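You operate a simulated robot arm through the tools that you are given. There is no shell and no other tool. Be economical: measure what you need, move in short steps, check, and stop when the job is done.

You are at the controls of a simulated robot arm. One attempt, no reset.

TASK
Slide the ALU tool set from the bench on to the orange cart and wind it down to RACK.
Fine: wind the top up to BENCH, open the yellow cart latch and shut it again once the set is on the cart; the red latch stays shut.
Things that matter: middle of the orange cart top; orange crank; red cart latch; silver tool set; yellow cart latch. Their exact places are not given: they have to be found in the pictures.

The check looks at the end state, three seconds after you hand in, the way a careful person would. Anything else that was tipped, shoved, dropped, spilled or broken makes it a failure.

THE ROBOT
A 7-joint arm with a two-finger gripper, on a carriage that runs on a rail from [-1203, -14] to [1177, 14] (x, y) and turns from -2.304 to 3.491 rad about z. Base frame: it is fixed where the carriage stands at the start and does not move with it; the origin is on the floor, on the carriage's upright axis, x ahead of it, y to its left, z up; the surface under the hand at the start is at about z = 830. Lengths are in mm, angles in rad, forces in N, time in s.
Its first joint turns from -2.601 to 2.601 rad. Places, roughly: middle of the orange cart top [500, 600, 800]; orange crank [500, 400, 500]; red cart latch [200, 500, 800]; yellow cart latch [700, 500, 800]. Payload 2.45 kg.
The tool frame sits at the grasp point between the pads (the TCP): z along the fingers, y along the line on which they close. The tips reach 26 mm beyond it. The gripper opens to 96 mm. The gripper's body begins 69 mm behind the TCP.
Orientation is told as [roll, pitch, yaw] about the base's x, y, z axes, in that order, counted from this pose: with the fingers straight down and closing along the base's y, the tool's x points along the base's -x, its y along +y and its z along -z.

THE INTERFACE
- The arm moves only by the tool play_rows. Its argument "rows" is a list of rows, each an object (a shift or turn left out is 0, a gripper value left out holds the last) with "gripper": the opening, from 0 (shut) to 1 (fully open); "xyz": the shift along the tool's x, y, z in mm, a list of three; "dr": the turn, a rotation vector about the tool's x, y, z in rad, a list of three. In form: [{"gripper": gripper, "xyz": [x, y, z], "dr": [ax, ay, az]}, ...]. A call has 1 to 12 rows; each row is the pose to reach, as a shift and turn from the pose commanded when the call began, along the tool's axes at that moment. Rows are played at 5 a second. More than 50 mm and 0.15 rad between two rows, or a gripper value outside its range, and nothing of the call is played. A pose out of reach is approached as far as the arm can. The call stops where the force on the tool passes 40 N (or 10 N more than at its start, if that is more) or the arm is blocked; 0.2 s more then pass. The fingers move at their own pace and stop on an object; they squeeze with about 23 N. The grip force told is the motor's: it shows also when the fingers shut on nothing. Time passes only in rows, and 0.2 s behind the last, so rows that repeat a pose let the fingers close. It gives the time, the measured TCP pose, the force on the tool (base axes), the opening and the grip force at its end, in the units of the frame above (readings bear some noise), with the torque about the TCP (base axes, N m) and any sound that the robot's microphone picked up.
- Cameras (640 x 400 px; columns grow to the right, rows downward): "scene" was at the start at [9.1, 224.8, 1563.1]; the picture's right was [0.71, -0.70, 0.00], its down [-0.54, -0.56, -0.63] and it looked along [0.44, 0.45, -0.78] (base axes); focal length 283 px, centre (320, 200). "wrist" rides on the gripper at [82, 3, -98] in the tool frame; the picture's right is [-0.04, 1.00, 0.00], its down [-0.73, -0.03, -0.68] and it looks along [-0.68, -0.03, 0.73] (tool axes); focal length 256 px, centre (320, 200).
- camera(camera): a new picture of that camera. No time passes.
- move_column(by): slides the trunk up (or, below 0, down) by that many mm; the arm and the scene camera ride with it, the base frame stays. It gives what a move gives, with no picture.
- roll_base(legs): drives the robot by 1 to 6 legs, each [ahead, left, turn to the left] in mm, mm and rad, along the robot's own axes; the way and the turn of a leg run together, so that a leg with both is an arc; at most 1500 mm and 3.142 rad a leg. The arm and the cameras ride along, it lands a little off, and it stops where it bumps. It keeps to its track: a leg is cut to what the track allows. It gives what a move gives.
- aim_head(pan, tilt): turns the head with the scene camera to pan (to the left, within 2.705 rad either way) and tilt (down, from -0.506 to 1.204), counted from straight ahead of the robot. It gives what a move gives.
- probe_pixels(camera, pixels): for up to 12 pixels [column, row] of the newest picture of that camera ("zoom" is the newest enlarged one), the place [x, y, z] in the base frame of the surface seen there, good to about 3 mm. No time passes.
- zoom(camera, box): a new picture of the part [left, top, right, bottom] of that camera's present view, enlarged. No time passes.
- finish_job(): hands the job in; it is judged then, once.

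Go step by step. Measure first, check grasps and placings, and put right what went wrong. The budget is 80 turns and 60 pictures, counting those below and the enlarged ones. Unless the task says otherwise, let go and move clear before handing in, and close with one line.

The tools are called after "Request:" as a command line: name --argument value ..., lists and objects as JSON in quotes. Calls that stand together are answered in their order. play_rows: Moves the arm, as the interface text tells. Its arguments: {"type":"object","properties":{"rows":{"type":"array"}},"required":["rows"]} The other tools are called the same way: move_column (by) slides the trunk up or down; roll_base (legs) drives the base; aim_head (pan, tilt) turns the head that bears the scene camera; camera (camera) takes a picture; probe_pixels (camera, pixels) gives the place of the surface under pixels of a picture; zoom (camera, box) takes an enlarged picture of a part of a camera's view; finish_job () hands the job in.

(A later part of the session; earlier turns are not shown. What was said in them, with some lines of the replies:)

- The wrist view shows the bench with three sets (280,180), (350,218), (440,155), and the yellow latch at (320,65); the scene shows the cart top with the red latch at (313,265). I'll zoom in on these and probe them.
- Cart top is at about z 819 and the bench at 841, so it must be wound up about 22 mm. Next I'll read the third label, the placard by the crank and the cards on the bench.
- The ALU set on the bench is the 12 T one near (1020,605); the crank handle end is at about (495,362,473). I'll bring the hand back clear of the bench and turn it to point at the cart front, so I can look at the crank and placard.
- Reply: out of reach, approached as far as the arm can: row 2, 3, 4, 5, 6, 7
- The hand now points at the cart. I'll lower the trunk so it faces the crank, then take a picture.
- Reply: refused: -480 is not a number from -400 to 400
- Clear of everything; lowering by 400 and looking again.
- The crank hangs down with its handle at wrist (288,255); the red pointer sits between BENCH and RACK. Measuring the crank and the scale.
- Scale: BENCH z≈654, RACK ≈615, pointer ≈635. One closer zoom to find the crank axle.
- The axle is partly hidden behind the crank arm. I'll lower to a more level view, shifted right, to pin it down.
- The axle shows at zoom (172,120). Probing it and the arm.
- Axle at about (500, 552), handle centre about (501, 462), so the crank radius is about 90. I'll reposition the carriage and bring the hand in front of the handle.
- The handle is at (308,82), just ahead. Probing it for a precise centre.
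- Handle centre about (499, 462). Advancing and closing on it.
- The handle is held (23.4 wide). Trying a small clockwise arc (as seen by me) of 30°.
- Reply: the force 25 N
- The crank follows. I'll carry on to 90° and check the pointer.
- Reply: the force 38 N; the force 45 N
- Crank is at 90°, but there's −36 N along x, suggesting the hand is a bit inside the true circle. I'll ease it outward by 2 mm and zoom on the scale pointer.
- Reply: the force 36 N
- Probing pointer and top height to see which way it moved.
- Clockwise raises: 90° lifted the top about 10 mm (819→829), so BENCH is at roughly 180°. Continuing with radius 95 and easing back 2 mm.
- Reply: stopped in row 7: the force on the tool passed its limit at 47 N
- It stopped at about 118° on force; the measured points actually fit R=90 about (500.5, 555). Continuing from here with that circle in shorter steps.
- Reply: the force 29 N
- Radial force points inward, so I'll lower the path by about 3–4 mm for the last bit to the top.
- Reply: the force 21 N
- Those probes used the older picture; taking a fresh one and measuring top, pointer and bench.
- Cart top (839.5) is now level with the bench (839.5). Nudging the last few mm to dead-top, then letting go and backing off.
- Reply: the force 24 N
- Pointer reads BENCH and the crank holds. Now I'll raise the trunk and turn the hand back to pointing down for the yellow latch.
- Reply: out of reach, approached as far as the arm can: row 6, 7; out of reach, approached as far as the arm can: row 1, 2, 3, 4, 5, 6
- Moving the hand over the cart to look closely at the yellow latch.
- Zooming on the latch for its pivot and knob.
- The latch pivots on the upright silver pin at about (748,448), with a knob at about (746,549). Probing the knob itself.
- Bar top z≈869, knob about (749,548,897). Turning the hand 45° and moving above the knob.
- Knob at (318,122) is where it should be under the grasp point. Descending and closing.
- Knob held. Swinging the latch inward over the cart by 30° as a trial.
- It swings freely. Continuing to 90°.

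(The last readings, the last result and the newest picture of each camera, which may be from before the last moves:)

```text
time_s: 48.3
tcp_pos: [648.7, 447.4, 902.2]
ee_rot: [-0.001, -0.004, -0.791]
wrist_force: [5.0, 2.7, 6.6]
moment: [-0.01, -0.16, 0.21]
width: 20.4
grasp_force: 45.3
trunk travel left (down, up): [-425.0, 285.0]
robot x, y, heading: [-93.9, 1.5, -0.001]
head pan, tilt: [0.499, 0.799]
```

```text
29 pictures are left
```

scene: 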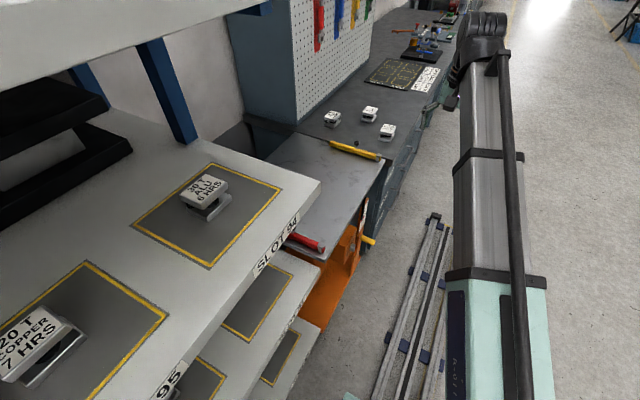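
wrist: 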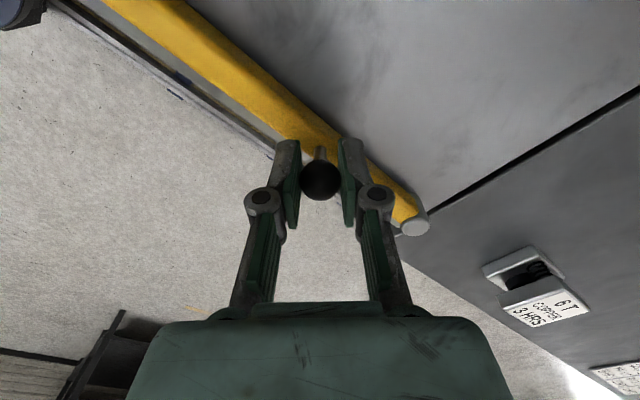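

The latch is open along the front edge. Letting go, rising and driving towards the ALU set.

Request:
play_rows --rows '[{"gripper": 0.5}, {"gripper": 1}, {"gripper": 1}, {"xyz": [0, 0, -40]}, {"xyz": [0, 0, -80]}, {"xyz": [0, 0, -120]}]'

Request:
roll_base --legs '[[440, 0, 0]]'

Request:
play_rows --rows '[{"xyz": [36, 2, 0], "dr": [0, 0, -0.131]}, {"xyz": [72, 4, 0], "dr": [0, 0, -0.262]}, {"xyz": [108, 7, 0], "dr": [0, 0, -0.393]}, {"xyz": [144, 9, 0], "dr": [0, 0, -0.524]}, {"xyz": [180, 12, 0], "dr": [0, 0, -0.655]}, {"xyz": [211, 14, 0], "dr": [0, 0, -0.79]}]'

Request:
camera --camera "wrist"

```text
time_s: 49.7
tcp_pos: [648.5, 449.5, 1021.8]
ee_rot: [-0.001, -0.005, -0.791]
wrist_force: [0.1, 0.3, -0.7]
moment: [0.0, 0.0, -0.02]
width: 95.9
grasp_force: 0.1
trunk travel left (down, up): [-425.0, 285.0]
robot x, y, heading: [-94.1, 0.6, 0.004]
head pan, tilt: [0.499, 0.799]
```

```text
time_s: 52.4
tcp_pos: [1099.3, 453.2, 1022.5]
ee_rot: [-0.001, -0.002, -0.793]
wrist_force: [0.2, 0.9, -0.1]
moment: [0.01, -0.01, 0.0]
width: 95.9
grasp_force: 0.0
trunk travel left (down, up): [-425.0, 285.0]
robot x, y, heading: [353.9, 5.0, 0.0]
head pan, tilt: [0.499, 0.799]
```

```text
time_s: 53.8
tcp_pos: [961.5, 610.4, 1021.0]
ee_rot: [-0.004, -0.001, -0.002]
wrist_force: [0.2, -1.5, 0.1]
moment: [0.03, 0.02, 0.01]
width: 96.0
grasp_force: 0.1
trunk travel left (down, up): [-425.0, 285.0]
robot x, y, heading: [353.8, 4.7, -0.004]
head pan, tilt: [0.499, 0.799]
```

```text
28 pictures are left
```

wrist: 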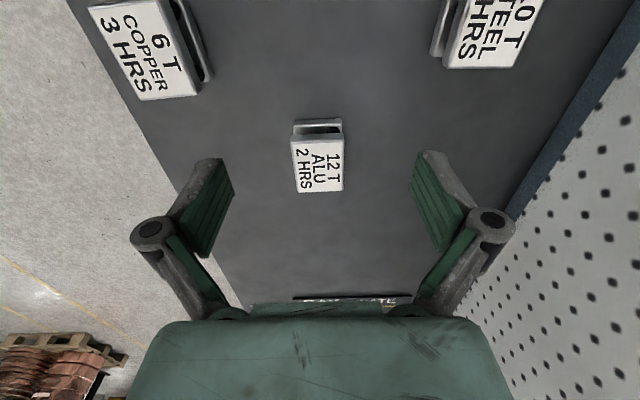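

The 12T ALU set is at (318,158). Probing its outline.

Request:
zoom --camera "wrist" --box '[260, 90, 380, 210]'

Request:
probe_pixels --camera "wrist" --pixels '[[294, 144], [343, 144], [342, 189], [300, 189], [318, 165], [293, 124], [340, 122], [318, 124], [195, 85], [205, 70], [433, 50], [445, 60]]'

```text
3.33 times, centred on (320, 150) of wrist
```

zoom: 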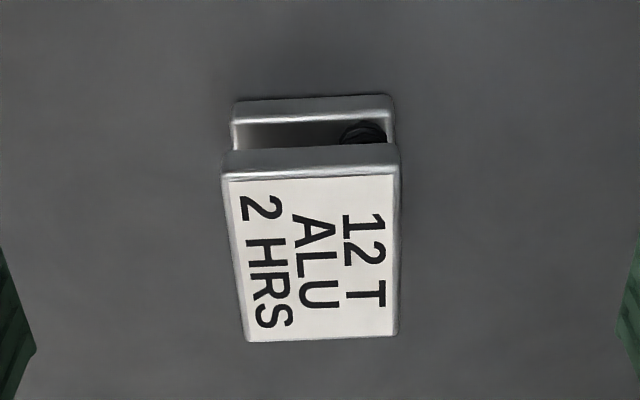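

```text
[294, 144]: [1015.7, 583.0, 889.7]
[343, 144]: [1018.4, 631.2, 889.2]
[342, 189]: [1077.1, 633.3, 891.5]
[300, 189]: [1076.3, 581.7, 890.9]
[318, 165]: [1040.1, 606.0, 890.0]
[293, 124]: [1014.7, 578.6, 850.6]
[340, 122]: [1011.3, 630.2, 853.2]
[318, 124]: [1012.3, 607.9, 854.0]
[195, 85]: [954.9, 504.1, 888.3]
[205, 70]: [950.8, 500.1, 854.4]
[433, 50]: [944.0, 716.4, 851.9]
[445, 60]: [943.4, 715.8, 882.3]
```

Set spans x 1012–1080, y 581–633, z 840–891, with a clear corridor (504–716) between its neighbours. Moving above and down on it.

Request:
play_rows --rows '[{"gripper": 1, "xyz": [-42, -2, 0]}, {"xyz": [-84, -4, 0]}, {"xyz": [-84, -4, 40]}, {"xyz": [-84, -4, 80]}, {"xyz": [-84, -4, 115]}, {"xyz": [-84, -4, 135]}, {"xyz": [-84, -4, 148]}]'

Request:
camera --camera "wrist"

```text
time_s: 55.4
tcp_pos: [1045.4, 608.8, 873.3]
ee_rot: [-0.002, -0.003, -0.004]
wrist_force: [-0.9, 0.7, -0.6]
moment: [0.0, 0.01, -0.01]
width: 95.9
grasp_force: 0.1
trunk travel left (down, up): [-425.0, 285.0]
robot x, y, heading: [351.3, 5.6, -0.001]
head pan, tilt: [0.499, 0.799]
```

```text
26 pictures are left
```

wrist: 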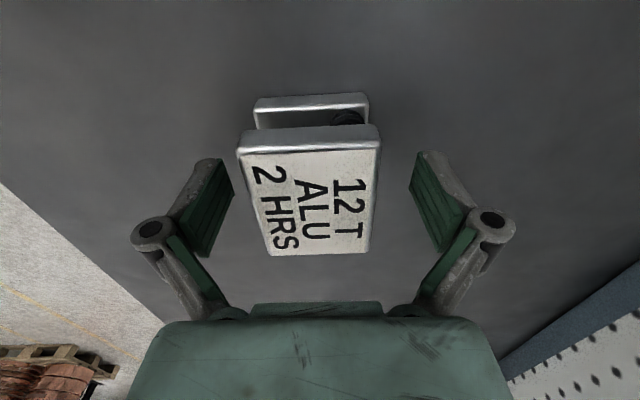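

The set sits between the fingers, slightly left. Closing gently.

Request:
play_rows --rows '[{"gripper": 0.7, "xyz": [0, -2, 0]}, {"gripper": 0.55, "xyz": [0, -2, 0]}, {"gripper": 0.4, "xyz": [0, -2, 0]}, {"gripper": 0.4, "xyz": [0, -2, 0]}]'

Request:
camera --camera "wrist"

```text
time_s: 56.4
tcp_pos: [1044.1, 604.9, 873.5]
ee_rot: [-0.005, -0.002, -0.004]
wrist_force: [0.9, -0.9, 0.8]
moment: [-0.04, -0.03, 0.03]
width: 56.2
grasp_force: 23.3
trunk travel left (down, up): [-425.0, 285.0]
robot x, y, heading: [352.9, 5.4, 0.0]
head pan, tilt: [0.499, 0.799]
```

```text
25 pictures are left
```

wrist: 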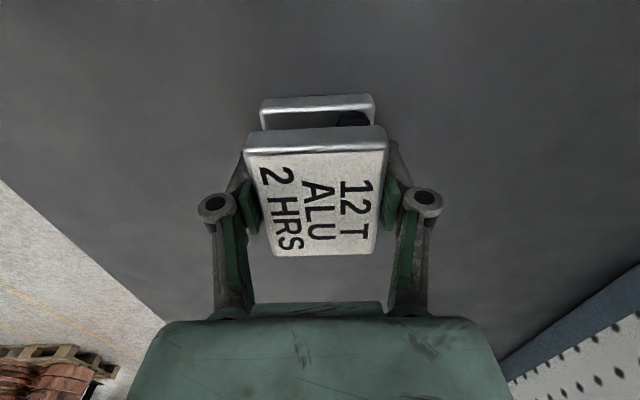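

Held at 56 mm. Sliding it toward the cart along −x, checking force after the first stretch.

Request:
play_rows --rows '[{"gripper": 0.4, "xyz": [15, 0, 0]}, {"xyz": [35, 0, 0]}, {"xyz": [55, 0, 0]}, {"xyz": [75, 0, 0]}, {"xyz": [100, 0, 0]}, {"xyz": [125, 0, 0]}, {"xyz": [150, 0, 0]}]'

Request:
camera --camera "wrist"

```text
time_s: 58.0
tcp_pos: [893.0, 606.0, 874.0]
ee_rot: [-0.001, -0.002, -0.003]
wrist_force: [2.2, -0.4, 14.6]
moment: [-0.01, -0.35, 0.03]
width: 56.2
grasp_force: 23.3
trunk travel left (down, up): [-425.0, 285.0]
robot x, y, heading: [350.7, 3.2, 0.002]
head pan, tilt: [0.499, 0.799]
```

```text
24 pictures are left
```

wrist: 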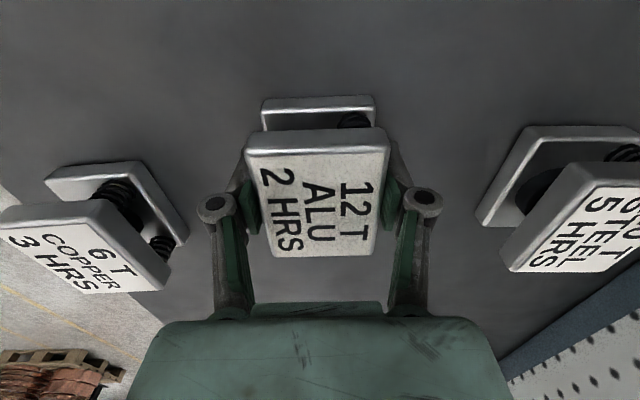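

Sliding fine, pressing down ~15 N; easing up 1.5 mm and carrying on across the gap.

Request:
play_rows --rows '[{"gripper": 0.4, "xyz": [20, 0, -1.5]}, {"xyz": [40, 0, -1.5]}, {"xyz": [60, 0, -1.5]}, {"xyz": [80, 0, -1.5]}, {"xyz": [100, 0, -1.5]}, {"xyz": [120, 0, -1.5]}, {"xyz": [140, 0, -1.5]}, {"xyz": [160, 0, -1.5]}, {"xyz": [180, 0, -1.5]}, {"xyz": [200, 0, -1.5]}]'

Request:
camera --camera "wrist"

```text
time_s: 60.2
tcp_pos: [693.4, 606.2, 874.2]
ee_rot: [-0.003, -0.002, -0.004]
wrist_force: [0.3, 0.6, 0.2]
moment: [0.0, -0.01, 0.01]
width: 55.9
grasp_force: 23.2
trunk travel left (down, up): [-425.0, 285.0]
robot x, y, heading: [350.2, 4.1, -0.004]
head pan, tilt: [0.499, 0.799]
```

```text
23 pictures are left
```

wrist: 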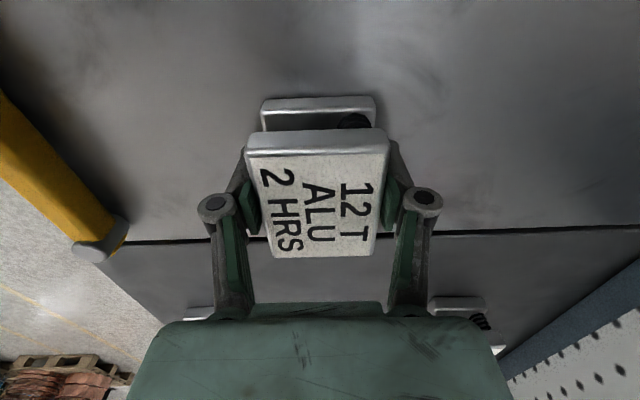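

It is on the cart. Sliding on toward the middle (x≈500).

Request:
play_rows --rows '[{"gripper": 0.4, "xyz": [20, 2, 0]}, {"xyz": [40, 4, 0]}, {"xyz": [60, 6, 0]}, {"xyz": [80, 8, 0]}, {"xyz": [100, 10, 0]}, {"xyz": [120, 12, 0]}, {"xyz": [140, 13, 0]}, {"xyz": [160, 14, 0]}, {"xyz": [180, 15, 0]}, {"xyz": [195, 15, 0]}]'

Request:
aim_head --pan 1.2 --tilt 0.9

Request:
camera --camera "scene"

```text
time_s: 62.4
tcp_pos: [499.7, 622.7, 872.8]
ee_rot: [-0.002, -0.003, -0.006]
wrist_force: [0.0, 0.3, -3.6]
moment: [0.01, 0.03, -0.02]
width: 55.9
grasp_force: 23.0
trunk travel left (down, up): [-425.0, 285.0]
robot x, y, heading: [352.3, 6.6, -0.0]
head pan, tilt: [0.499, 0.799]
```

```text
time_s: 63.5
tcp_pos: [499.7, 623.2, 872.3]
ee_rot: [-0.005, -0.001, -0.004]
wrist_force: [0.2, -0.5, -4.0]
moment: [0.01, 0.01, 0.01]
width: 55.8
grasp_force: 23.1
trunk travel left (down, up): [-425.0, 285.0]
robot x, y, heading: [354.2, 4.5, 0.001]
head pan, tilt: [1.201, 0.901]
```

```text
22 pictures are left
```

scene: 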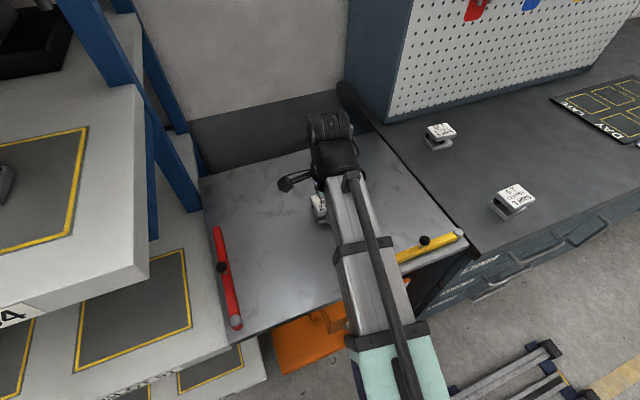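

Request:
probe_pixels --camera "scene" --pixels '[[204, 180], [225, 168], [300, 152], [384, 136], [236, 342], [475, 250], [208, 260], [420, 180], [262, 328], [320, 208]]'

```text
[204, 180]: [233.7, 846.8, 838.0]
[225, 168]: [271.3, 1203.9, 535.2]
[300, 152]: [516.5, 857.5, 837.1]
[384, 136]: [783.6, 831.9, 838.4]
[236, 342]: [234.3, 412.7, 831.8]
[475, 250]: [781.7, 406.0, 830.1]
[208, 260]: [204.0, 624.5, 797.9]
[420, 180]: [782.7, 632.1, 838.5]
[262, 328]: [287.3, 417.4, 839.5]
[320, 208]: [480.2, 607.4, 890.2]
```

Cart top spans about x 225–765, y 415–858; middle ≈ (495,637). A small final slide, set down and release.

Request:
play_rows --rows '[{"gripper": 0.4, "xyz": [2, 6, 0]}, {"xyz": [4, 12, 0]}, {"xyz": [4, 12, 1.5]}, {"xyz": [4, 12, 2]}]'

Request:
play_rows --rows '[{"gripper": 0.6}, {"gripper": 0.8}, {"gripper": 0.9}, {"xyz": [0, 0, -30]}, {"xyz": [0, 0, -60]}, {"xyz": [0, 0, -100]}, {"xyz": [0, 0, -145]}]'

Request:
camera --camera "wrist"

```text
time_s: 64.5
tcp_pos: [496.0, 635.6, 872.8]
ee_rot: [-0.002, -0.003, -0.001]
wrist_force: [2.3, 3.8, 11.9]
moment: [-0.07, -0.15, 0.07]
width: 55.9
grasp_force: 22.6
trunk travel left (down, up): [-425.0, 285.0]
robot x, y, heading: [352.4, 4.0, 0.005]
head pan, tilt: [1.201, 0.901]
```

```text
time_s: 66.1
tcp_pos: [495.3, 638.6, 1008.8]
ee_rot: [0.002, -0.004, -0.003]
wrist_force: [-0.5, 0.5, 0.1]
moment: [0.0, 0.01, 0.01]
width: 86.2
grasp_force: 0.2
out of reach, approached as far as the arm can: row 7
trunk travel left (down, up): [-425.0, 285.0]
robot x, y, heading: [353.4, 7.4, 0.002]
head pan, tilt: [1.201, 0.901]
```

```text
21 pictures are left
```

wrist: 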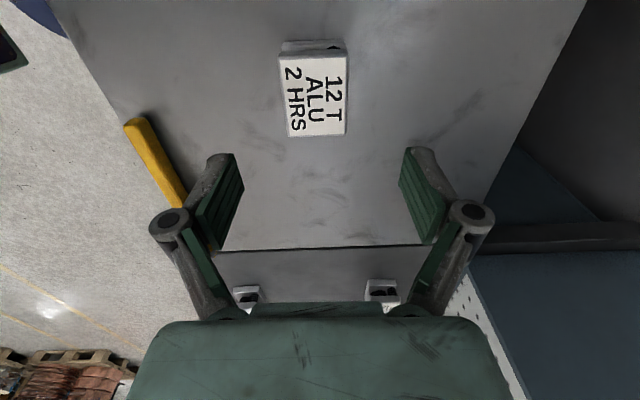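

The set stands mid-cart, upright. Now re-positioning to reach the yellow latch knob near (649,447).

Request:
play_rows --rows '[{"gripper": 1, "xyz": [-40, 0, 0]}, {"xyz": [-80, 0, 0]}, {"xyz": [-120, 0, 0]}, {"xyz": [-160, 0, 0]}, {"xyz": [-200, 0, 0]}]'

Request:
roll_base --legs '[[-250, 0, 0]]'

Request:
play_rows --rows '[{"gripper": 1, "xyz": [-34, -32, 0], "dr": [0, 0, 0.131]}, {"xyz": [-68, -64, 0], "dr": [0, 0, 0.262]}, {"xyz": [-102, -96, 0], "dr": [0, 0, 0.393]}, {"xyz": [-136, -128, 0], "dr": [0, 0, 0.524]}, {"xyz": [-170, -160, 0], "dr": [0, 0, 0.655]}, {"xyz": [-204, -191, 0], "dr": [0, 0, 0.785]}]'

Request:
camera --camera "wrist"

```text
time_s: 67.3
tcp_pos: [696.5, 642.5, 1008.4]
ee_rot: [-0.002, -0.002, -0.003]
wrist_force: [-0.3, 0.1, -0.9]
moment: [-0.01, -0.04, 0.0]
width: 96.1
grasp_force: 0.1
trunk travel left (down, up): [-425.0, 285.0]
robot x, y, heading: [351.0, 3.1, -0.003]
head pan, tilt: [1.201, 0.901]
```

```text
time_s: 69.1
tcp_pos: [448.7, 639.0, 1008.9]
ee_rot: [-0.003, -0.002, -0.001]
wrist_force: [0.3, 0.1, 0.4]
moment: [0.01, 0.04, 0.02]
width: 96.0
grasp_force: 0.1
trunk travel left (down, up): [-425.0, 285.0]
robot x, y, heading: [107.9, -0.4, -0.007]
head pan, tilt: [1.201, 0.901]
```

```text
time_s: 70.5
tcp_pos: [656.0, 449.1, 1008.0]
ee_rot: [-0.001, -0.002, -0.788]
wrist_force: [-0.3, 0.3, -0.4]
moment: [-0.03, -0.03, 0.0]
width: 96.0
grasp_force: 0.1
trunk travel left (down, up): [-425.0, 285.0]
robot x, y, heading: [107.5, 1.7, -0.004]
head pan, tilt: [1.201, 0.901]
```

```text
20 pictures are left
```

wrist: 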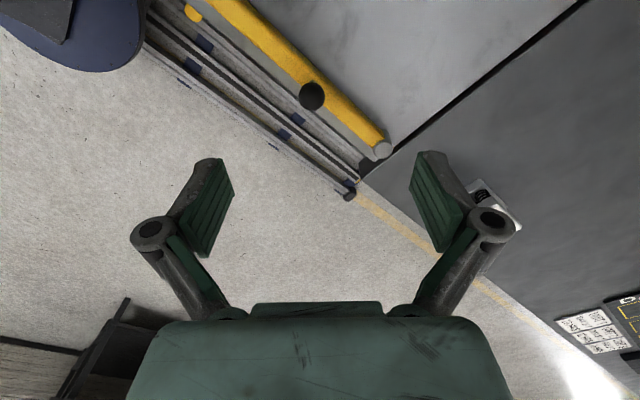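

Knob at (312,95): aligned bar a few mm. Descending with a small correction and gripping.

Request:
play_rows --rows '[{"gripper": 1, "xyz": [3.5, -6, 30]}, {"xyz": [3.5, -6, 60]}, {"xyz": [3.5, -6, 85]}, {"xyz": [3.5, -6, 105]}, {"gripper": 0.4, "xyz": [3.5, -6, 105]}, {"gripper": 0, "xyz": [3.5, -6, 105]}, {"gripper": 0, "xyz": [3.5, -6, 105]}, {"gripper": 0, "xyz": [3.5, -6, 105]}]'

Request:
play_rows --rows '[{"gripper": 0, "xyz": [6.1, 6.4, 0]}, {"xyz": [11.3, 13.4, 0]}, {"xyz": [16, 20.8, 0]}, {"xyz": [20, 28.4, 0]}, {"xyz": [23.3, 36.4, 0]}, {"xyz": [25.9, 44.8, 0]}]'

Request:
camera --camera "wrist"

```text
time_s: 72.3
tcp_pos: [647.4, 447.4, 905.6]
ee_rot: [0.0, -0.004, -0.787]
wrist_force: [6.8, 6.8, 7.9]
moment: [0.06, -0.09, 0.04]
width: 20.5
grasp_force: 44.8
trunk travel left (down, up): [-425.0, 285.0]
robot x, y, heading: [108.2, 1.2, 0.001]
head pan, tilt: [1.201, 0.901]
```

```text
time_s: 73.7
tcp_pos: [658.1, 498.6, 904.9]
ee_rot: [-0.001, -0.001, -0.785]
wrist_force: [-10.7, 3.1, 4.4]
moment: [0.27, 0.45, -0.23]
width: 20.2
grasp_force: 44.8
trunk travel left (down, up): [-425.0, 285.0]
robot x, y, heading: [108.7, 3.1, 0.003]
head pan, tilt: [1.201, 0.901]
```

```text
19 pictures are left
```

wrist: 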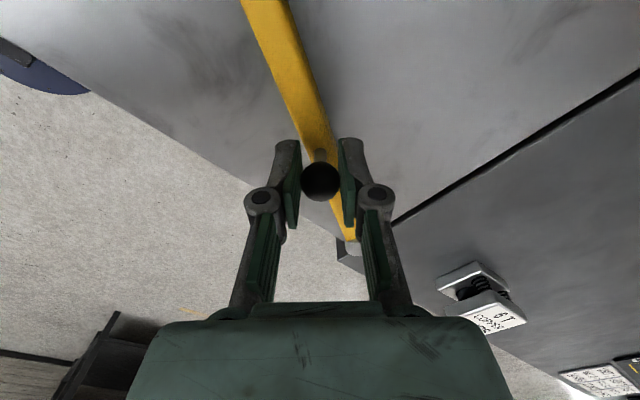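

Following well (the bar clears the set). Continuing to shut.

Request:
play_rows --rows '[{"gripper": 0, "xyz": [3, 17.2, 0]}, {"xyz": [3, 34.6, 0]}, {"xyz": [0, 51.8, 0]}, {"xyz": [-5.9, 68.2, 0]}, {"xyz": [-14.6, 83.2, 0]}, {"xyz": [-25.9, 96.6, 0]}, {"xyz": [-27.3, 98, 0]}]'

Request:
camera --camera "wrist"

```text
time_s: 75.3
tcp_pos: [748.9, 545.8, 905.0]
ee_rot: [-0.001, -0.003, -0.786]
wrist_force: [-3.5, -2.6, -8.5]
moment: [-0.06, 0.02, -0.33]
width: 20.4
grasp_force: 45.1
trunk travel left (down, up): [-425.0, 285.0]
robot x, y, heading: [105.4, 1.8, 0.002]
head pan, tilt: [1.201, 0.901]
```

```text
18 pictures are left
```

wrist: 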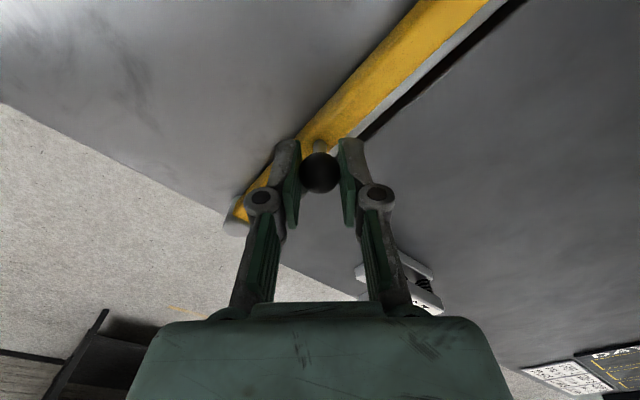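

Practically at the original shut position (749.7,547.3). A 1.5 mm nudge to seat it, then release and rise.

Request:
play_rows --rows '[{"gripper": 0, "xyz": [-1.1, 1.1, 0]}, {"xyz": [-1.1, 1.1, 0]}]'

Request:
play_rows --rows '[{"gripper": 0.4}, {"gripper": 1}, {"gripper": 1}, {"xyz": [0, 0, -40]}, {"xyz": [0, 0, -80]}, {"xyz": [0, 0, -115]}]'

Request:
camera --camera "wrist"

Request:
probe_pixels --camera "wrist" --pixels '[[318, 97], [245, 160], [290, 115], [350, 50]]'

```text
time_s: 75.9
tcp_pos: [749.8, 546.3, 903.7]
ee_rot: [-0.001, -0.001, -0.785]
wrist_force: [-10.7, -0.7, -8.9]
moment: [-0.25, -0.17, 0.02]
width: 20.4
grasp_force: 44.7
trunk travel left (down, up): [-425.0, 285.0]
robot x, y, heading: [108.3, -0.6, 0.001]
head pan, tilt: [1.201, 0.901]
```

```text
time_s: 77.3
tcp_pos: [748.5, 545.3, 1018.8]
ee_rot: [-0.003, -0.004, -0.785]
wrist_force: [0.6, -0.1, -0.3]
moment: [0.0, -0.01, 0.01]
width: 96.1
grasp_force: 0.0
trunk travel left (down, up): [-425.0, 285.0]
robot x, y, heading: [108.0, 2.3, 0.0]
head pan, tilt: [1.201, 0.901]
```

```text
17 pictures are left
```

wrist: 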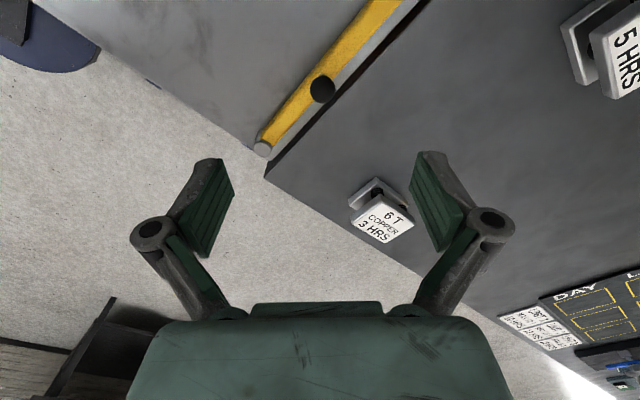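

```text
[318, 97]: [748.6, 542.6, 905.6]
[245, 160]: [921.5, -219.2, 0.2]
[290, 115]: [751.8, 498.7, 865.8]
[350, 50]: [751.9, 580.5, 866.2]
```

Latch is shut. Now back to the crank: raise, retract the hand, turn it to face the cart.

Request:
move_column --by 150

Request:
play_rows --rows '[{"xyz": [-35, -21, 0], "dr": [0, 0, -0.098]}, {"xyz": [-70, -42, 0], "dr": [0, 0, -0.196]}, {"xyz": [-105, -63, 0], "dr": [0, 0, -0.294]}, {"xyz": [-140, -84, 0], "dr": [0, 0, -0.393]}, {"xyz": [-175, -105, 0], "dr": [0, 0, -0.491]}, {"xyz": [-210, -126, 0], "dr": [0, 0, -0.589]}, {"xyz": [-245, -147, 0], "dr": [0, 0, -0.687]}, {"xyz": [-279, -168, 0], "dr": [0, 0, -0.785]}]'

Request:
play_rows --rows '[{"dr": [-0.0864, 0.0864, 0.0864]}, {"dr": [-0.1728, 0.1728, 0.1728]}, {"dr": [-0.2592, 0.2592, 0.2592]}, {"dr": [-0.3456, 0.3456, 0.3456]}, {"dr": [-0.432, 0.432, 0.432]}, {"dr": [-0.5184, 0.5184, 0.5184]}, {"dr": [-0.6046, 0.6046, 0.6046]}]'

Request:
play_rows --rows '[{"dr": [-0.0864, 0.0864, 0.0864]}, {"dr": [-0.1728, 0.1728, 0.1728]}, {"dr": [-0.2592, 0.2592, 0.2592]}, {"dr": [-0.3456, 0.3456, 0.3456]}, {"dr": [-0.432, 0.432, 0.432]}, {"dr": [-0.5184, 0.5184, 0.5184]}, {"dr": [-0.6046, 0.6046, 0.6046]}]'

Request:
roll_base --legs '[[-320, 0, 0]]'

Request:
move_column --by -400

Request:
camera --camera "wrist"

```text
time_s: 79.1
tcp_pos: [748.5, 544.5, 1168.4]
ee_rot: [-0.001, -0.001, -0.786]
wrist_force: [0.4, -0.2, 0.2]
moment: [0.0, -0.02, 0.02]
width: 96.2
grasp_force: 0.2
trunk travel left (down, up): [-575.0, 135.0]
robot x, y, heading: [102.7, 0.3, 0.003]
head pan, tilt: [1.201, 0.901]
```

```text
time_s: 80.9
tcp_pos: [826.8, 225.9, 1168.0]
ee_rot: [-0.005, -0.003, 0.001]
wrist_force: [0.6, 0.3, -0.1]
moment: [0.0, 0.01, 0.03]
width: 96.1
grasp_force: 0.1
trunk travel left (down, up): [-575.0, 135.0]
robot x, y, heading: [104.7, 0.7, -0.001]
head pan, tilt: [1.201, 0.901]
```

```text
time_s: 82.5
tcp_pos: [828.2, 238.4, 1162.7]
ee_rot: [0.472, 0.722, -0.472]
wrist_force: [0.8, -0.4, 0.6]
moment: [-0.03, -0.02, -0.01]
width: 96.0
grasp_force: 0.0
out of reach, approached as far as the arm can: row 1, 2, 3, 4, 5, 6, 7
trunk travel left (down, up): [-575.0, 135.0]
robot x, y, heading: [108.2, 0.9, -0.004]
head pan, tilt: [1.201, 0.901]
```

```text
time_s: 84.1
tcp_pos: [827.3, 237.4, 1161.9]
ee_rot: [0.112, 1.568, -1.461]
wrist_force: [0.5, -0.4, 0.0]
moment: [0.02, 0.01, 0.01]
width: 96.1
grasp_force: 0.1
trunk travel left (down, up): [-575.0, 135.0]
robot x, y, heading: [105.8, 2.9, 0.001]
head pan, tilt: [1.201, 0.901]
```

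```text
time_s: 86.2
tcp_pos: [501.3, 237.0, 1162.2]
ee_rot: [0.556, 1.567, -1.014]
wrist_force: [-0.4, -0.2, -0.4]
moment: [-0.02, 0.0, 0.03]
width: 95.8
grasp_force: 0.0
trunk travel left (down, up): [-575.0, 135.0]
robot x, y, heading: [-219.6, -2.8, 0.004]
head pan, tilt: [1.201, 0.901]
```

```text
time_s: 90.1
tcp_pos: [501.8, 236.7, 761.9]
ee_rot: [0.54, 1.568, -1.029]
wrist_force: [-0.2, -0.3, 0.0]
moment: [0.03, 0.01, 0.03]
width: 95.9
grasp_force: 0.0
trunk travel left (down, up): [-175.0, 535.0]
robot x, y, heading: [-215.4, -2.4, 0.003]
head pan, tilt: [1.201, 0.901]
```

```text
16 pictures are left
```

wrist: 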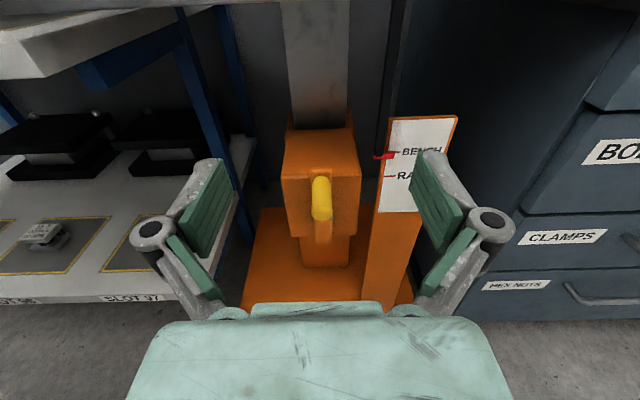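

Pointer still at BENCH, handle at top. Lowering further and raising the hand to the handle's level.

Request:
probe_pixels --camera "wrist" --pixels '[[322, 214], [322, 190], [313, 212], [330, 212]]'

Request:
move_column --by -170

Request:
play_rows --rows '[{"xyz": [25, 0, 0]}, {"xyz": [50, -1, 0]}]'

Request:
camera --camera "wrist"

```text
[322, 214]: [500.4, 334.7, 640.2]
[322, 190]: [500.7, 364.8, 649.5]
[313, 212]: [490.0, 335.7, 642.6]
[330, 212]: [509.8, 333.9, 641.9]
```

```text
time_s: 92.0
tcp_pos: [501.8, 238.3, 592.3]
ee_rot: [0.544, 1.567, -1.026]
wrist_force: [0.5, -0.3, -0.9]
moment: [-0.02, 0.05, 0.01]
width: 96.0
grasp_force: 0.0
trunk travel left (down, up): [-5.0, 705.0]
robot x, y, heading: [-219.5, -5.0, 0.003]
head pan, tilt: [1.201, 0.901]
```

```text
time_s: 92.6
tcp_pos: [500.7, 238.1, 641.4]
ee_rot: [0.574, 1.567, -0.997]
wrist_force: [0.5, -0.5, 0.3]
moment: [0.02, 0.0, 0.01]
width: 96.1
grasp_force: 0.0
trunk travel left (down, up): [-5.0, 705.0]
robot x, y, heading: [-217.4, -2.1, 0.005]
head pan, tilt: [1.201, 0.901]
```

```text
15 pictures are left
```

wrist: 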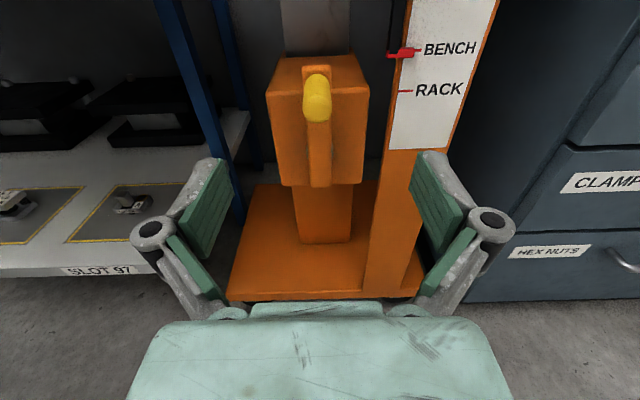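

Advancing onto the handle and gripping.

Request:
play_rows --rows '[{"gripper": 1, "xyz": [0, 0, 35]}, {"xyz": [0, 0, 75]}, {"xyz": [0, 0, 114]}, {"gripper": 0.5, "xyz": [0, 0, 114]}, {"gripper": 0, "xyz": [0, 0, 114]}, {"gripper": 0, "xyz": [0, 0, 114]}, {"gripper": 0, "xyz": [0, 0, 114]}]'

Request:
play_rows --rows '[{"gripper": 0, "xyz": [-0.4, -7.8, 0]}, {"xyz": [-1.4, -15.5, 0]}, {"xyz": [-3, -23, 0]}, {"xyz": [-5.4, -30.4, 0]}, {"xyz": [-8.3, -37.6, 0]}, {"xyz": [-11.9, -44.5, 0]}, {"xyz": [-16, -51, 0]}, {"xyz": [-20.8, -57.2, 0]}]'

```text
time_s: 94.2
tcp_pos: [501.0, 351.0, 642.7]
ee_rot: [0.592, 1.567, -0.975]
wrist_force: [-0.2, -6.0, -0.3]
moment: [-0.05, -0.01, -0.02]
width: 23.1
grasp_force: 45.0
trunk travel left (down, up): [-5.0, 705.0]
robot x, y, heading: [-220.3, 1.6, 0.008]
head pan, tilt: [1.201, 0.901]
```

```text
time_s: 96.0
tcp_pos: [440.5, 349.4, 620.8]
ee_rot: [1.303, 1.568, -0.263]
wrist_force: [-10.2, -11.0, 11.7]
moment: [0.7, 0.04, 0.28]
width: 23.6
grasp_force: 45.3
trunk travel left (down, up): [-5.0, 705.0]
robot x, y, heading: [-218.8, -3.9, 0.002]
head pan, tilt: [1.201, 0.901]
```

Turning smoothly; slightly outward force, so a touch more radius. Continuing to ~105°.

Request:
play_rows --rows '[{"gripper": 0, "xyz": [-4, -7.5, 0]}, {"xyz": [-10, -13, 0]}, {"xyz": [-16.2, -17.8, 0]}, {"xyz": [-23, -22, 0]}, {"xyz": [-30, -25.7, 0]}, {"xyz": [-37.4, -28.7, 0]}, {"xyz": [-45, -31.2, 0]}, {"xyz": [-52.8, -33, 0]}, {"xyz": [-60.7, -34, 0]}, {"xyz": [-68.7, -34.2, 0]}, {"xyz": [-76.7, -34, 0]}, {"xyz": [-92.4, -31.2, 0]}]'

```text
time_s: 98.6
tcp_pos: [412.9, 349.6, 528.7]
ee_rot: [0.958, 1.569, -0.612]
wrist_force: [11.7, -24.3, 3.4]
moment: [-0.33, -0.04, -0.21]
width: 23.3
grasp_force: 44.8
trunk travel left (down, up): [-5.0, 705.0]
robot x, y, heading: [-219.0, -1.3, 0.003]
head pan, tilt: [1.201, 0.901]
```

Good; easing back 1.5 mm and continuing past the bottom.

Request:
play_rows --rows '[{"gripper": 0, "xyz": [-7, 4, -1.5]}, {"xyz": [-14.1, 7.3, -1.5]}, {"xyz": [-21, 11, -1.5]}, {"xyz": [-27.6, 15.1, -1.5]}, {"xyz": [-39.6, 25.1, -1.5]}, {"xyz": [-49.6, 37.1, -1.5]}, {"xyz": [-57.4, 50.6, -1.5]}, {"xyz": [-62.8, 65.2, -1.5]}, {"xyz": [-65.5, 80.6, -1.5]}]'

```text
time_s: 100.6
tcp_pos: [489.4, 350.4, 464.9]
ee_rot: [2.685, 1.566, 1.122]
wrist_force: [-0.3, 23.5, 26.6]
moment: [1.15, 0.03, 0.1]
width: 23.2
grasp_force: 45.1
trunk travel left (down, up): [-5.0, 705.0]
robot x, y, heading: [-218.8, -5.2, 0.006]
head pan, tilt: [1.201, 0.901]
```

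Slight upward/forward force; correcting by 2.5 mm up and 1.5 mm in, and continuing round the right side.

Request:
play_rows --rows '[{"gripper": 0, "xyz": [2, 6, 1]}, {"xyz": [2.5, 15.6, 1.5]}, {"xyz": [3.5, 23, 1.5]}, {"xyz": [5.2, 30.8, 1.5]}, {"xyz": [10.5, 45.4, 1.5]}, {"xyz": [18.3, 58.8, 1.5]}, {"xyz": [28.3, 70.7, 1.5]}]'

```text
time_s: 102.2
tcp_pos: [561.6, 351.5, 492.6]
ee_rot: [0.701, 1.565, -0.867]
wrist_force: [-13.8, 19.0, 9.6]
moment: [0.38, 0.05, 0.51]
width: 23.4
grasp_force: 45.2
trunk travel left (down, up): [-5.0, 705.0]
robot x, y, heading: [-219.0, -1.8, 0.007]
head pan, tilt: [1.201, 0.901]
```

Continuing up the right side with a small inward correction.

Request:
play_rows --rows '[{"gripper": 0, "xyz": [6.5, 3.5, 1]}, {"xyz": [12.9, 8, 1]}, {"xyz": [19.5, 12, 1]}, {"xyz": [26.3, 15.8, 1]}, {"xyz": [33.5, 18.6, 1]}, {"xyz": [40.9, 21, 1]}, {"xyz": [56, 23.6, 1]}]'

Request:
aim_head --pan 0.3 --tilt 0.5

Request:
camera --camera "scene"

Request:
zoom --camera "scene" --box '[270, 100, 370, 220]'

Request:
probe_pixels --camera "scene" --pixels '[[250, 140], [280, 140], [150, 145]]'

```text
time_s: 103.8
tcp_pos: [586.4, 352.0, 548.2]
ee_rot: [0.57, 1.567, -0.994]
wrist_force: [-16.5, 0.6, -0.1]
moment: [-0.45, 0.01, 0.29]
width: 23.5
grasp_force: 44.3
trunk travel left (down, up): [-5.0, 705.0]
robot x, y, heading: [-219.1, -3.0, 0.003]
head pan, tilt: [1.201, 0.901]
```

```text
time_s: 105.0
tcp_pos: [586.8, 352.6, 549.5]
ee_rot: [0.714, 1.568, -0.854]
wrist_force: [-16.3, 2.5, -0.1]
moment: [0.1, 0.08, 0.42]
width: 23.5
grasp_force: 44.2
trunk travel left (down, up): [-5.0, 705.0]
robot x, y, heading: [-219.0, -3.5, -0.001]
head pan, tilt: [0.3, 0.499]
```

```text
14 pictures are left
```

scene: 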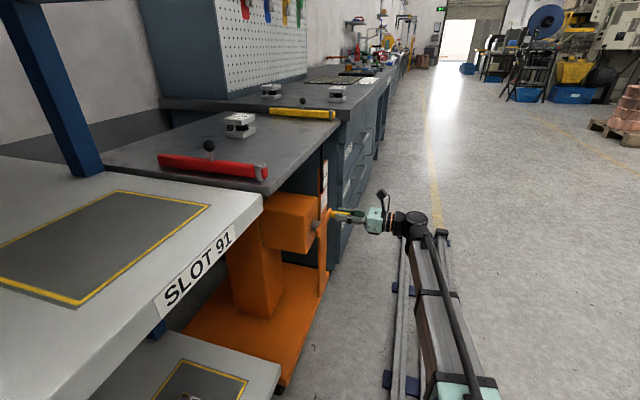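

```text
3.33 times, centred on (320, 160) of scene
```

zoom: 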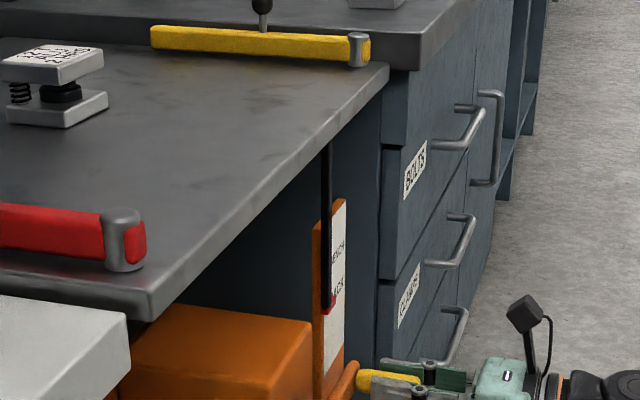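

```text
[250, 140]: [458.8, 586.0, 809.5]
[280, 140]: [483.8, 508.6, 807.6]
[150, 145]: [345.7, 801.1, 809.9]
```

Top is now at 808.5 with the set still on it; RACK is about 8–9 mm further. Continuing toward the top of the turn.

Request:
play_rows --rows '[{"gripper": 0, "xyz": [10, -1.5, 0]}, {"xyz": [19.8, -2.3, 0]}, {"xyz": [31, -5, 0]}, {"xyz": [41.7, -9.2, 0]}, {"xyz": [51.8, -14.8, 0]}, {"xyz": [61.1, -21.6, 0]}]'

```text
time_s: 106.4
tcp_pos: [567.0, 351.9, 607.0]
ee_rot: [0.538, 1.566, -1.033]
wrist_force: [6.4, 13.6, 1.1]
moment: [-0.99, -0.01, -0.19]
width: 23.4
grasp_force: 45.4
trunk travel left (down, up): [-5.0, 705.0]
robot x, y, heading: [-219.1, -2.9, 0.001]
head pan, tilt: [0.3, 0.499]
```

Request:
play_rows --rows '[{"gripper": 0, "xyz": [8.3, -8, 0]}, {"xyz": [15.5, -16.9, 0]}, {"xyz": [21.3, -26.8, 0]}, {"xyz": [26.1, -37.3, 0]}, {"xyz": [28.5, -44.5, 0]}]'

Request:
camera --camera "scene"

Request:
zoom --camera "scene" --box '[300, 160, 345, 220]'

Request:
probe_pixels --camera "scene" --pixels '[[250, 140], [280, 140], [150, 147], [200, 135]]'

```text
time_s: 107.6
tcp_pos: [520.8, 349.7, 638.3]
ee_rot: [1.177, 1.568, -0.391]
wrist_force: [4.6, -10.5, 9.8]
moment: [1.07, -0.02, -0.22]
width: 23.2
grasp_force: 45.1
trunk travel left (down, up): [-5.0, 705.0]
robot x, y, heading: [-216.2, -6.1, 0.001]
head pan, tilt: [0.3, 0.499]
```

```text
12 pictures are left
```

scene: 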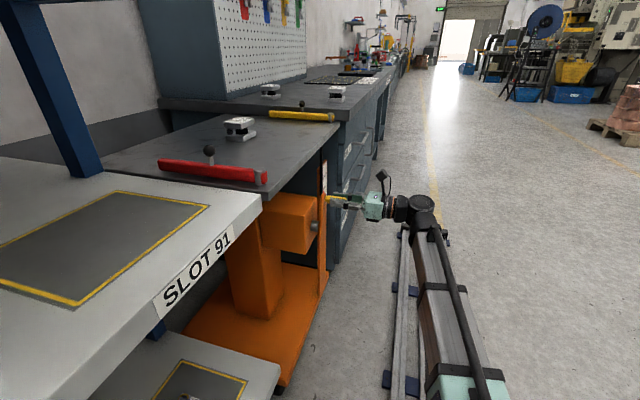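

```text
6.67 times, centred on (322, 190) of scene
```

zoom: 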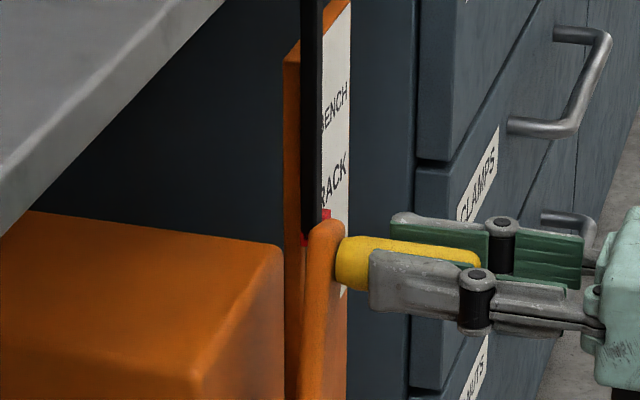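

```text
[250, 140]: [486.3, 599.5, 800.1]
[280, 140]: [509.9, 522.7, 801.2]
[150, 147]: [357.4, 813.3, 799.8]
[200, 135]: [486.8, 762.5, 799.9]
```

Top is at about 800, near RACK. Releasing and backing off to read the pointer squarely.

Request:
play_rows --rows '[{"gripper": 0.4}, {"gripper": 1}, {"gripper": 1}, {"xyz": [0, 0, -40]}, {"xyz": [0, 0, -80]}, {"xyz": [0, 0, -115]}]'

Request:
camera --camera "wrist"

Request:
zoom --camera "wrist" --box '[350, 20, 450, 120]'

```text
time_s: 109.0
tcp_pos: [518.5, 237.8, 639.5]
ee_rot: [0.51, 1.567, -1.058]
wrist_force: [0.6, -0.1, 0.3]
moment: [-0.02, -0.04, 0.02]
width: 96.0
grasp_force: 0.0
trunk travel left (down, up): [-5.0, 705.0]
robot x, y, heading: [-219.3, -1.8, 0.006]
head pan, tilt: [0.3, 0.499]
```

```text
10 pictures are left
```

wrist: 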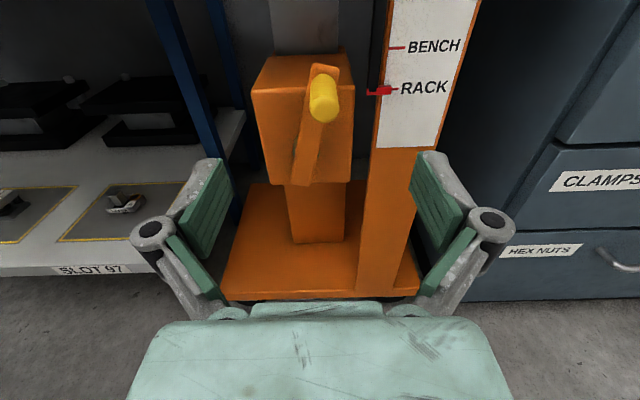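

```text
4.00 times, centred on (400, 70) of wrist
```

zoom: 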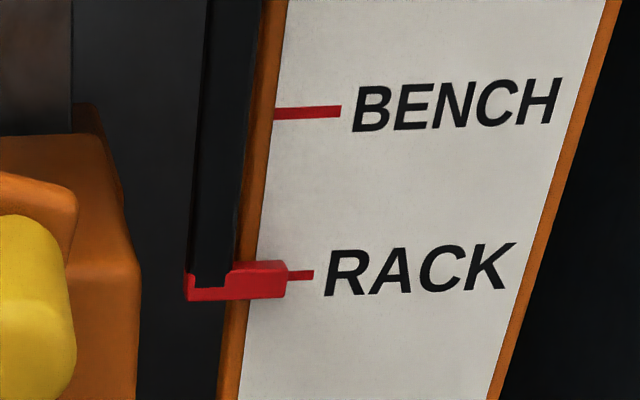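

The pointer is very near RACK; after parallax maybe 1–2 mm high. Probing to decide.

Request:
probe_pixels --camera "zoom" --pixels '[[262, 276], [262, 290], [275, 266], [275, 295], [305, 275], [330, 112], [210, 292], [245, 280]]'

Request:
probe_pixels --camera "wrist" --pixels '[[322, 110], [322, 90], [316, 105], [336, 105]]'

```text
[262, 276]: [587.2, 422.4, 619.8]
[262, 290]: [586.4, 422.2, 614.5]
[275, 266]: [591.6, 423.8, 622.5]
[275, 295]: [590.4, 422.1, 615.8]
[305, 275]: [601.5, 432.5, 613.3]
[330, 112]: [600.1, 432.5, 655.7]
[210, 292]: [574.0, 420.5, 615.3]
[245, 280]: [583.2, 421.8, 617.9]
```

```text
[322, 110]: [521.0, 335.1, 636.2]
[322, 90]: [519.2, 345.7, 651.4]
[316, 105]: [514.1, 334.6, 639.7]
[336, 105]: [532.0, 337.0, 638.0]
```

Pointer centre ≈617 against the mark at ≈614: 2–3 mm left, i.e. about 15–20° more. Re-gripping and finishing the turn to the top.

Request:
play_rows --rows '[{"gripper": 1, "xyz": [0, 1, 35]}, {"xyz": [0, 2, 75]}, {"xyz": [0, 2, 113]}, {"gripper": 0.5, "xyz": [0, 2, 113]}, {"gripper": 0, "xyz": [0, 2, 113]}, {"gripper": 0, "xyz": [0, 2, 113]}, {"gripper": 0, "xyz": [0, 2, 113]}]'

Request:
play_rows --rows '[{"gripper": 0, "xyz": [1.5, -6, 0]}, {"xyz": [2.4, -12, 0]}, {"xyz": [2.8, -18, 0]}, {"xyz": [2.8, -24, 0]}, {"xyz": [2.8, -24, 0]}]'

Request:
zoom --camera "wrist" --box '[280, 0, 480, 160]'

```text
time_s: 110.6
tcp_pos: [522.8, 348.6, 638.7]
ee_rot: [0.507, 1.568, -1.063]
wrist_force: [-0.2, -7.1, -1.6]
moment: [-0.34, 0.02, -0.03]
width: 23.4
grasp_force: 45.6
trunk travel left (down, up): [-5.0, 705.0]
robot x, y, heading: [-219.1, -1.0, 0.006]
head pan, tilt: [0.3, 0.499]
```

```text
time_s: 111.8
tcp_pos: [498.1, 347.7, 641.2]
ee_rot: [1.862, 1.567, 0.291]
wrist_force: [1.7, -32.1, 12.4]
moment: [-0.1, -0.04, -0.15]
width: 23.4
grasp_force: 45.3
trunk travel left (down, up): [-5.0, 705.0]
robot x, y, heading: [-220.4, -0.0, 0.003]
head pan, tilt: [0.3, 0.499]
```

```text
2.50 times, centred on (380, 80) of wrist
```

zoom: 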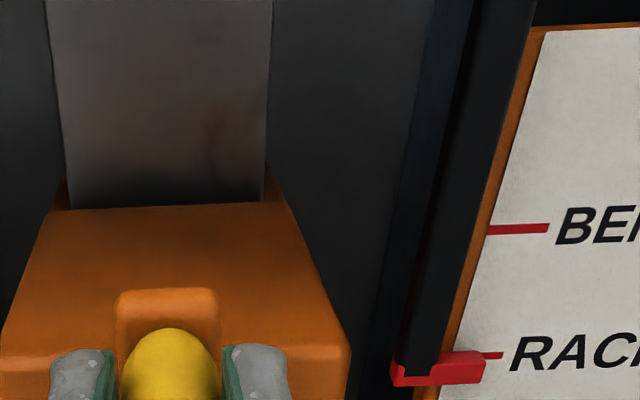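

Full turn made. Releasing, backing off, and checking pointer, set and latches.

Request:
play_rows --rows '[{"gripper": 0.4}, {"gripper": 1}, {"gripper": 1}, {"xyz": [0, 0, -40]}, {"xyz": [0, 0, -80]}, {"xyz": [0, 0, -120]}, {"xyz": [0, 0, -150]}]'

Request:
zoom --camera "wrist" --box '[350, 20, 450, 120]'

Request:
probe_pixels --camera "zoom" --pixels '[[280, 260], [280, 250], [280, 240], [300, 260], [290, 250], [330, 245], [340, 230]]'

Request:
camera --camera "scene"

Request:
probe_pixels --camera "scene" --pixels '[[250, 142], [280, 142], [150, 148], [200, 136], [235, 125], [300, 113]]'

```text
time_s: 113.4
tcp_pos: [499.1, 201.0, 639.6]
ee_rot: [0.541, 1.567, -1.029]
wrist_force: [-0.9, -0.5, 0.2]
moment: [0.01, 0.0, -0.02]
width: 96.0
grasp_force: 0.1
trunk travel left (down, up): [-5.0, 705.0]
robot x, y, heading: [-219.9, -3.2, 0.002]
head pan, tilt: [0.3, 0.499]
```

```text
4.00 times, centred on (400, 70) of wrist
```

zoom: 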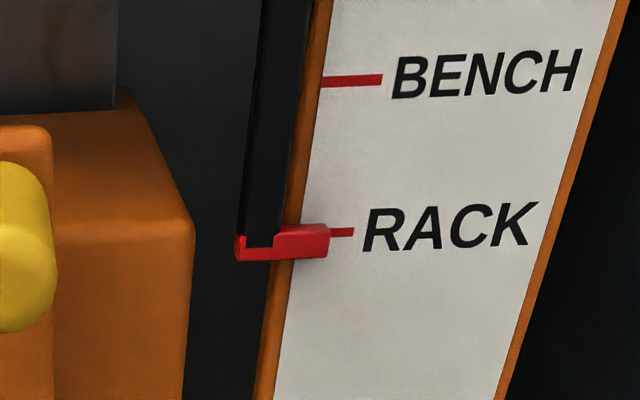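

```text
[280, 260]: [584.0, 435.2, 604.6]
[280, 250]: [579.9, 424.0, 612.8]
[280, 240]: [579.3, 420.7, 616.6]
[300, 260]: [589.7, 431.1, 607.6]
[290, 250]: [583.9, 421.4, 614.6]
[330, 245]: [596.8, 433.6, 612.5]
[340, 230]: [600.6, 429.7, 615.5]
```

```text
6 pictures are left
```

scene: 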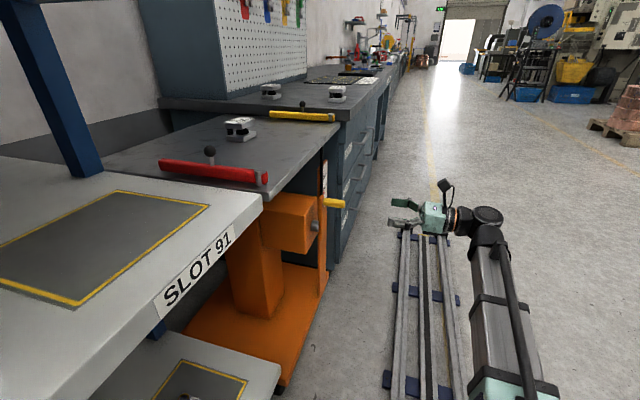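

```text
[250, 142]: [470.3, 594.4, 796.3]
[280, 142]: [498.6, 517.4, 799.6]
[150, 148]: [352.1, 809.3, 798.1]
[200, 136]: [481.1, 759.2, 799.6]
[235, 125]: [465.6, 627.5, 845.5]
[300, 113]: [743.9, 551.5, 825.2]
```

The pointer is at RACK with the top at about z 799. The 12 T ALU set stands mid-cart, both latches are shut, the other sets are undisturbed, and the hand is clear, so I'm handing in.

Request:
finish_job

```text
The job is handed in.
```

The 12 T ALU tool set is on the middle of the orange cart with the top wound down to RACK. The yellow latch was opened and is shut again, the red latch stayed shut, and the job is handed in.
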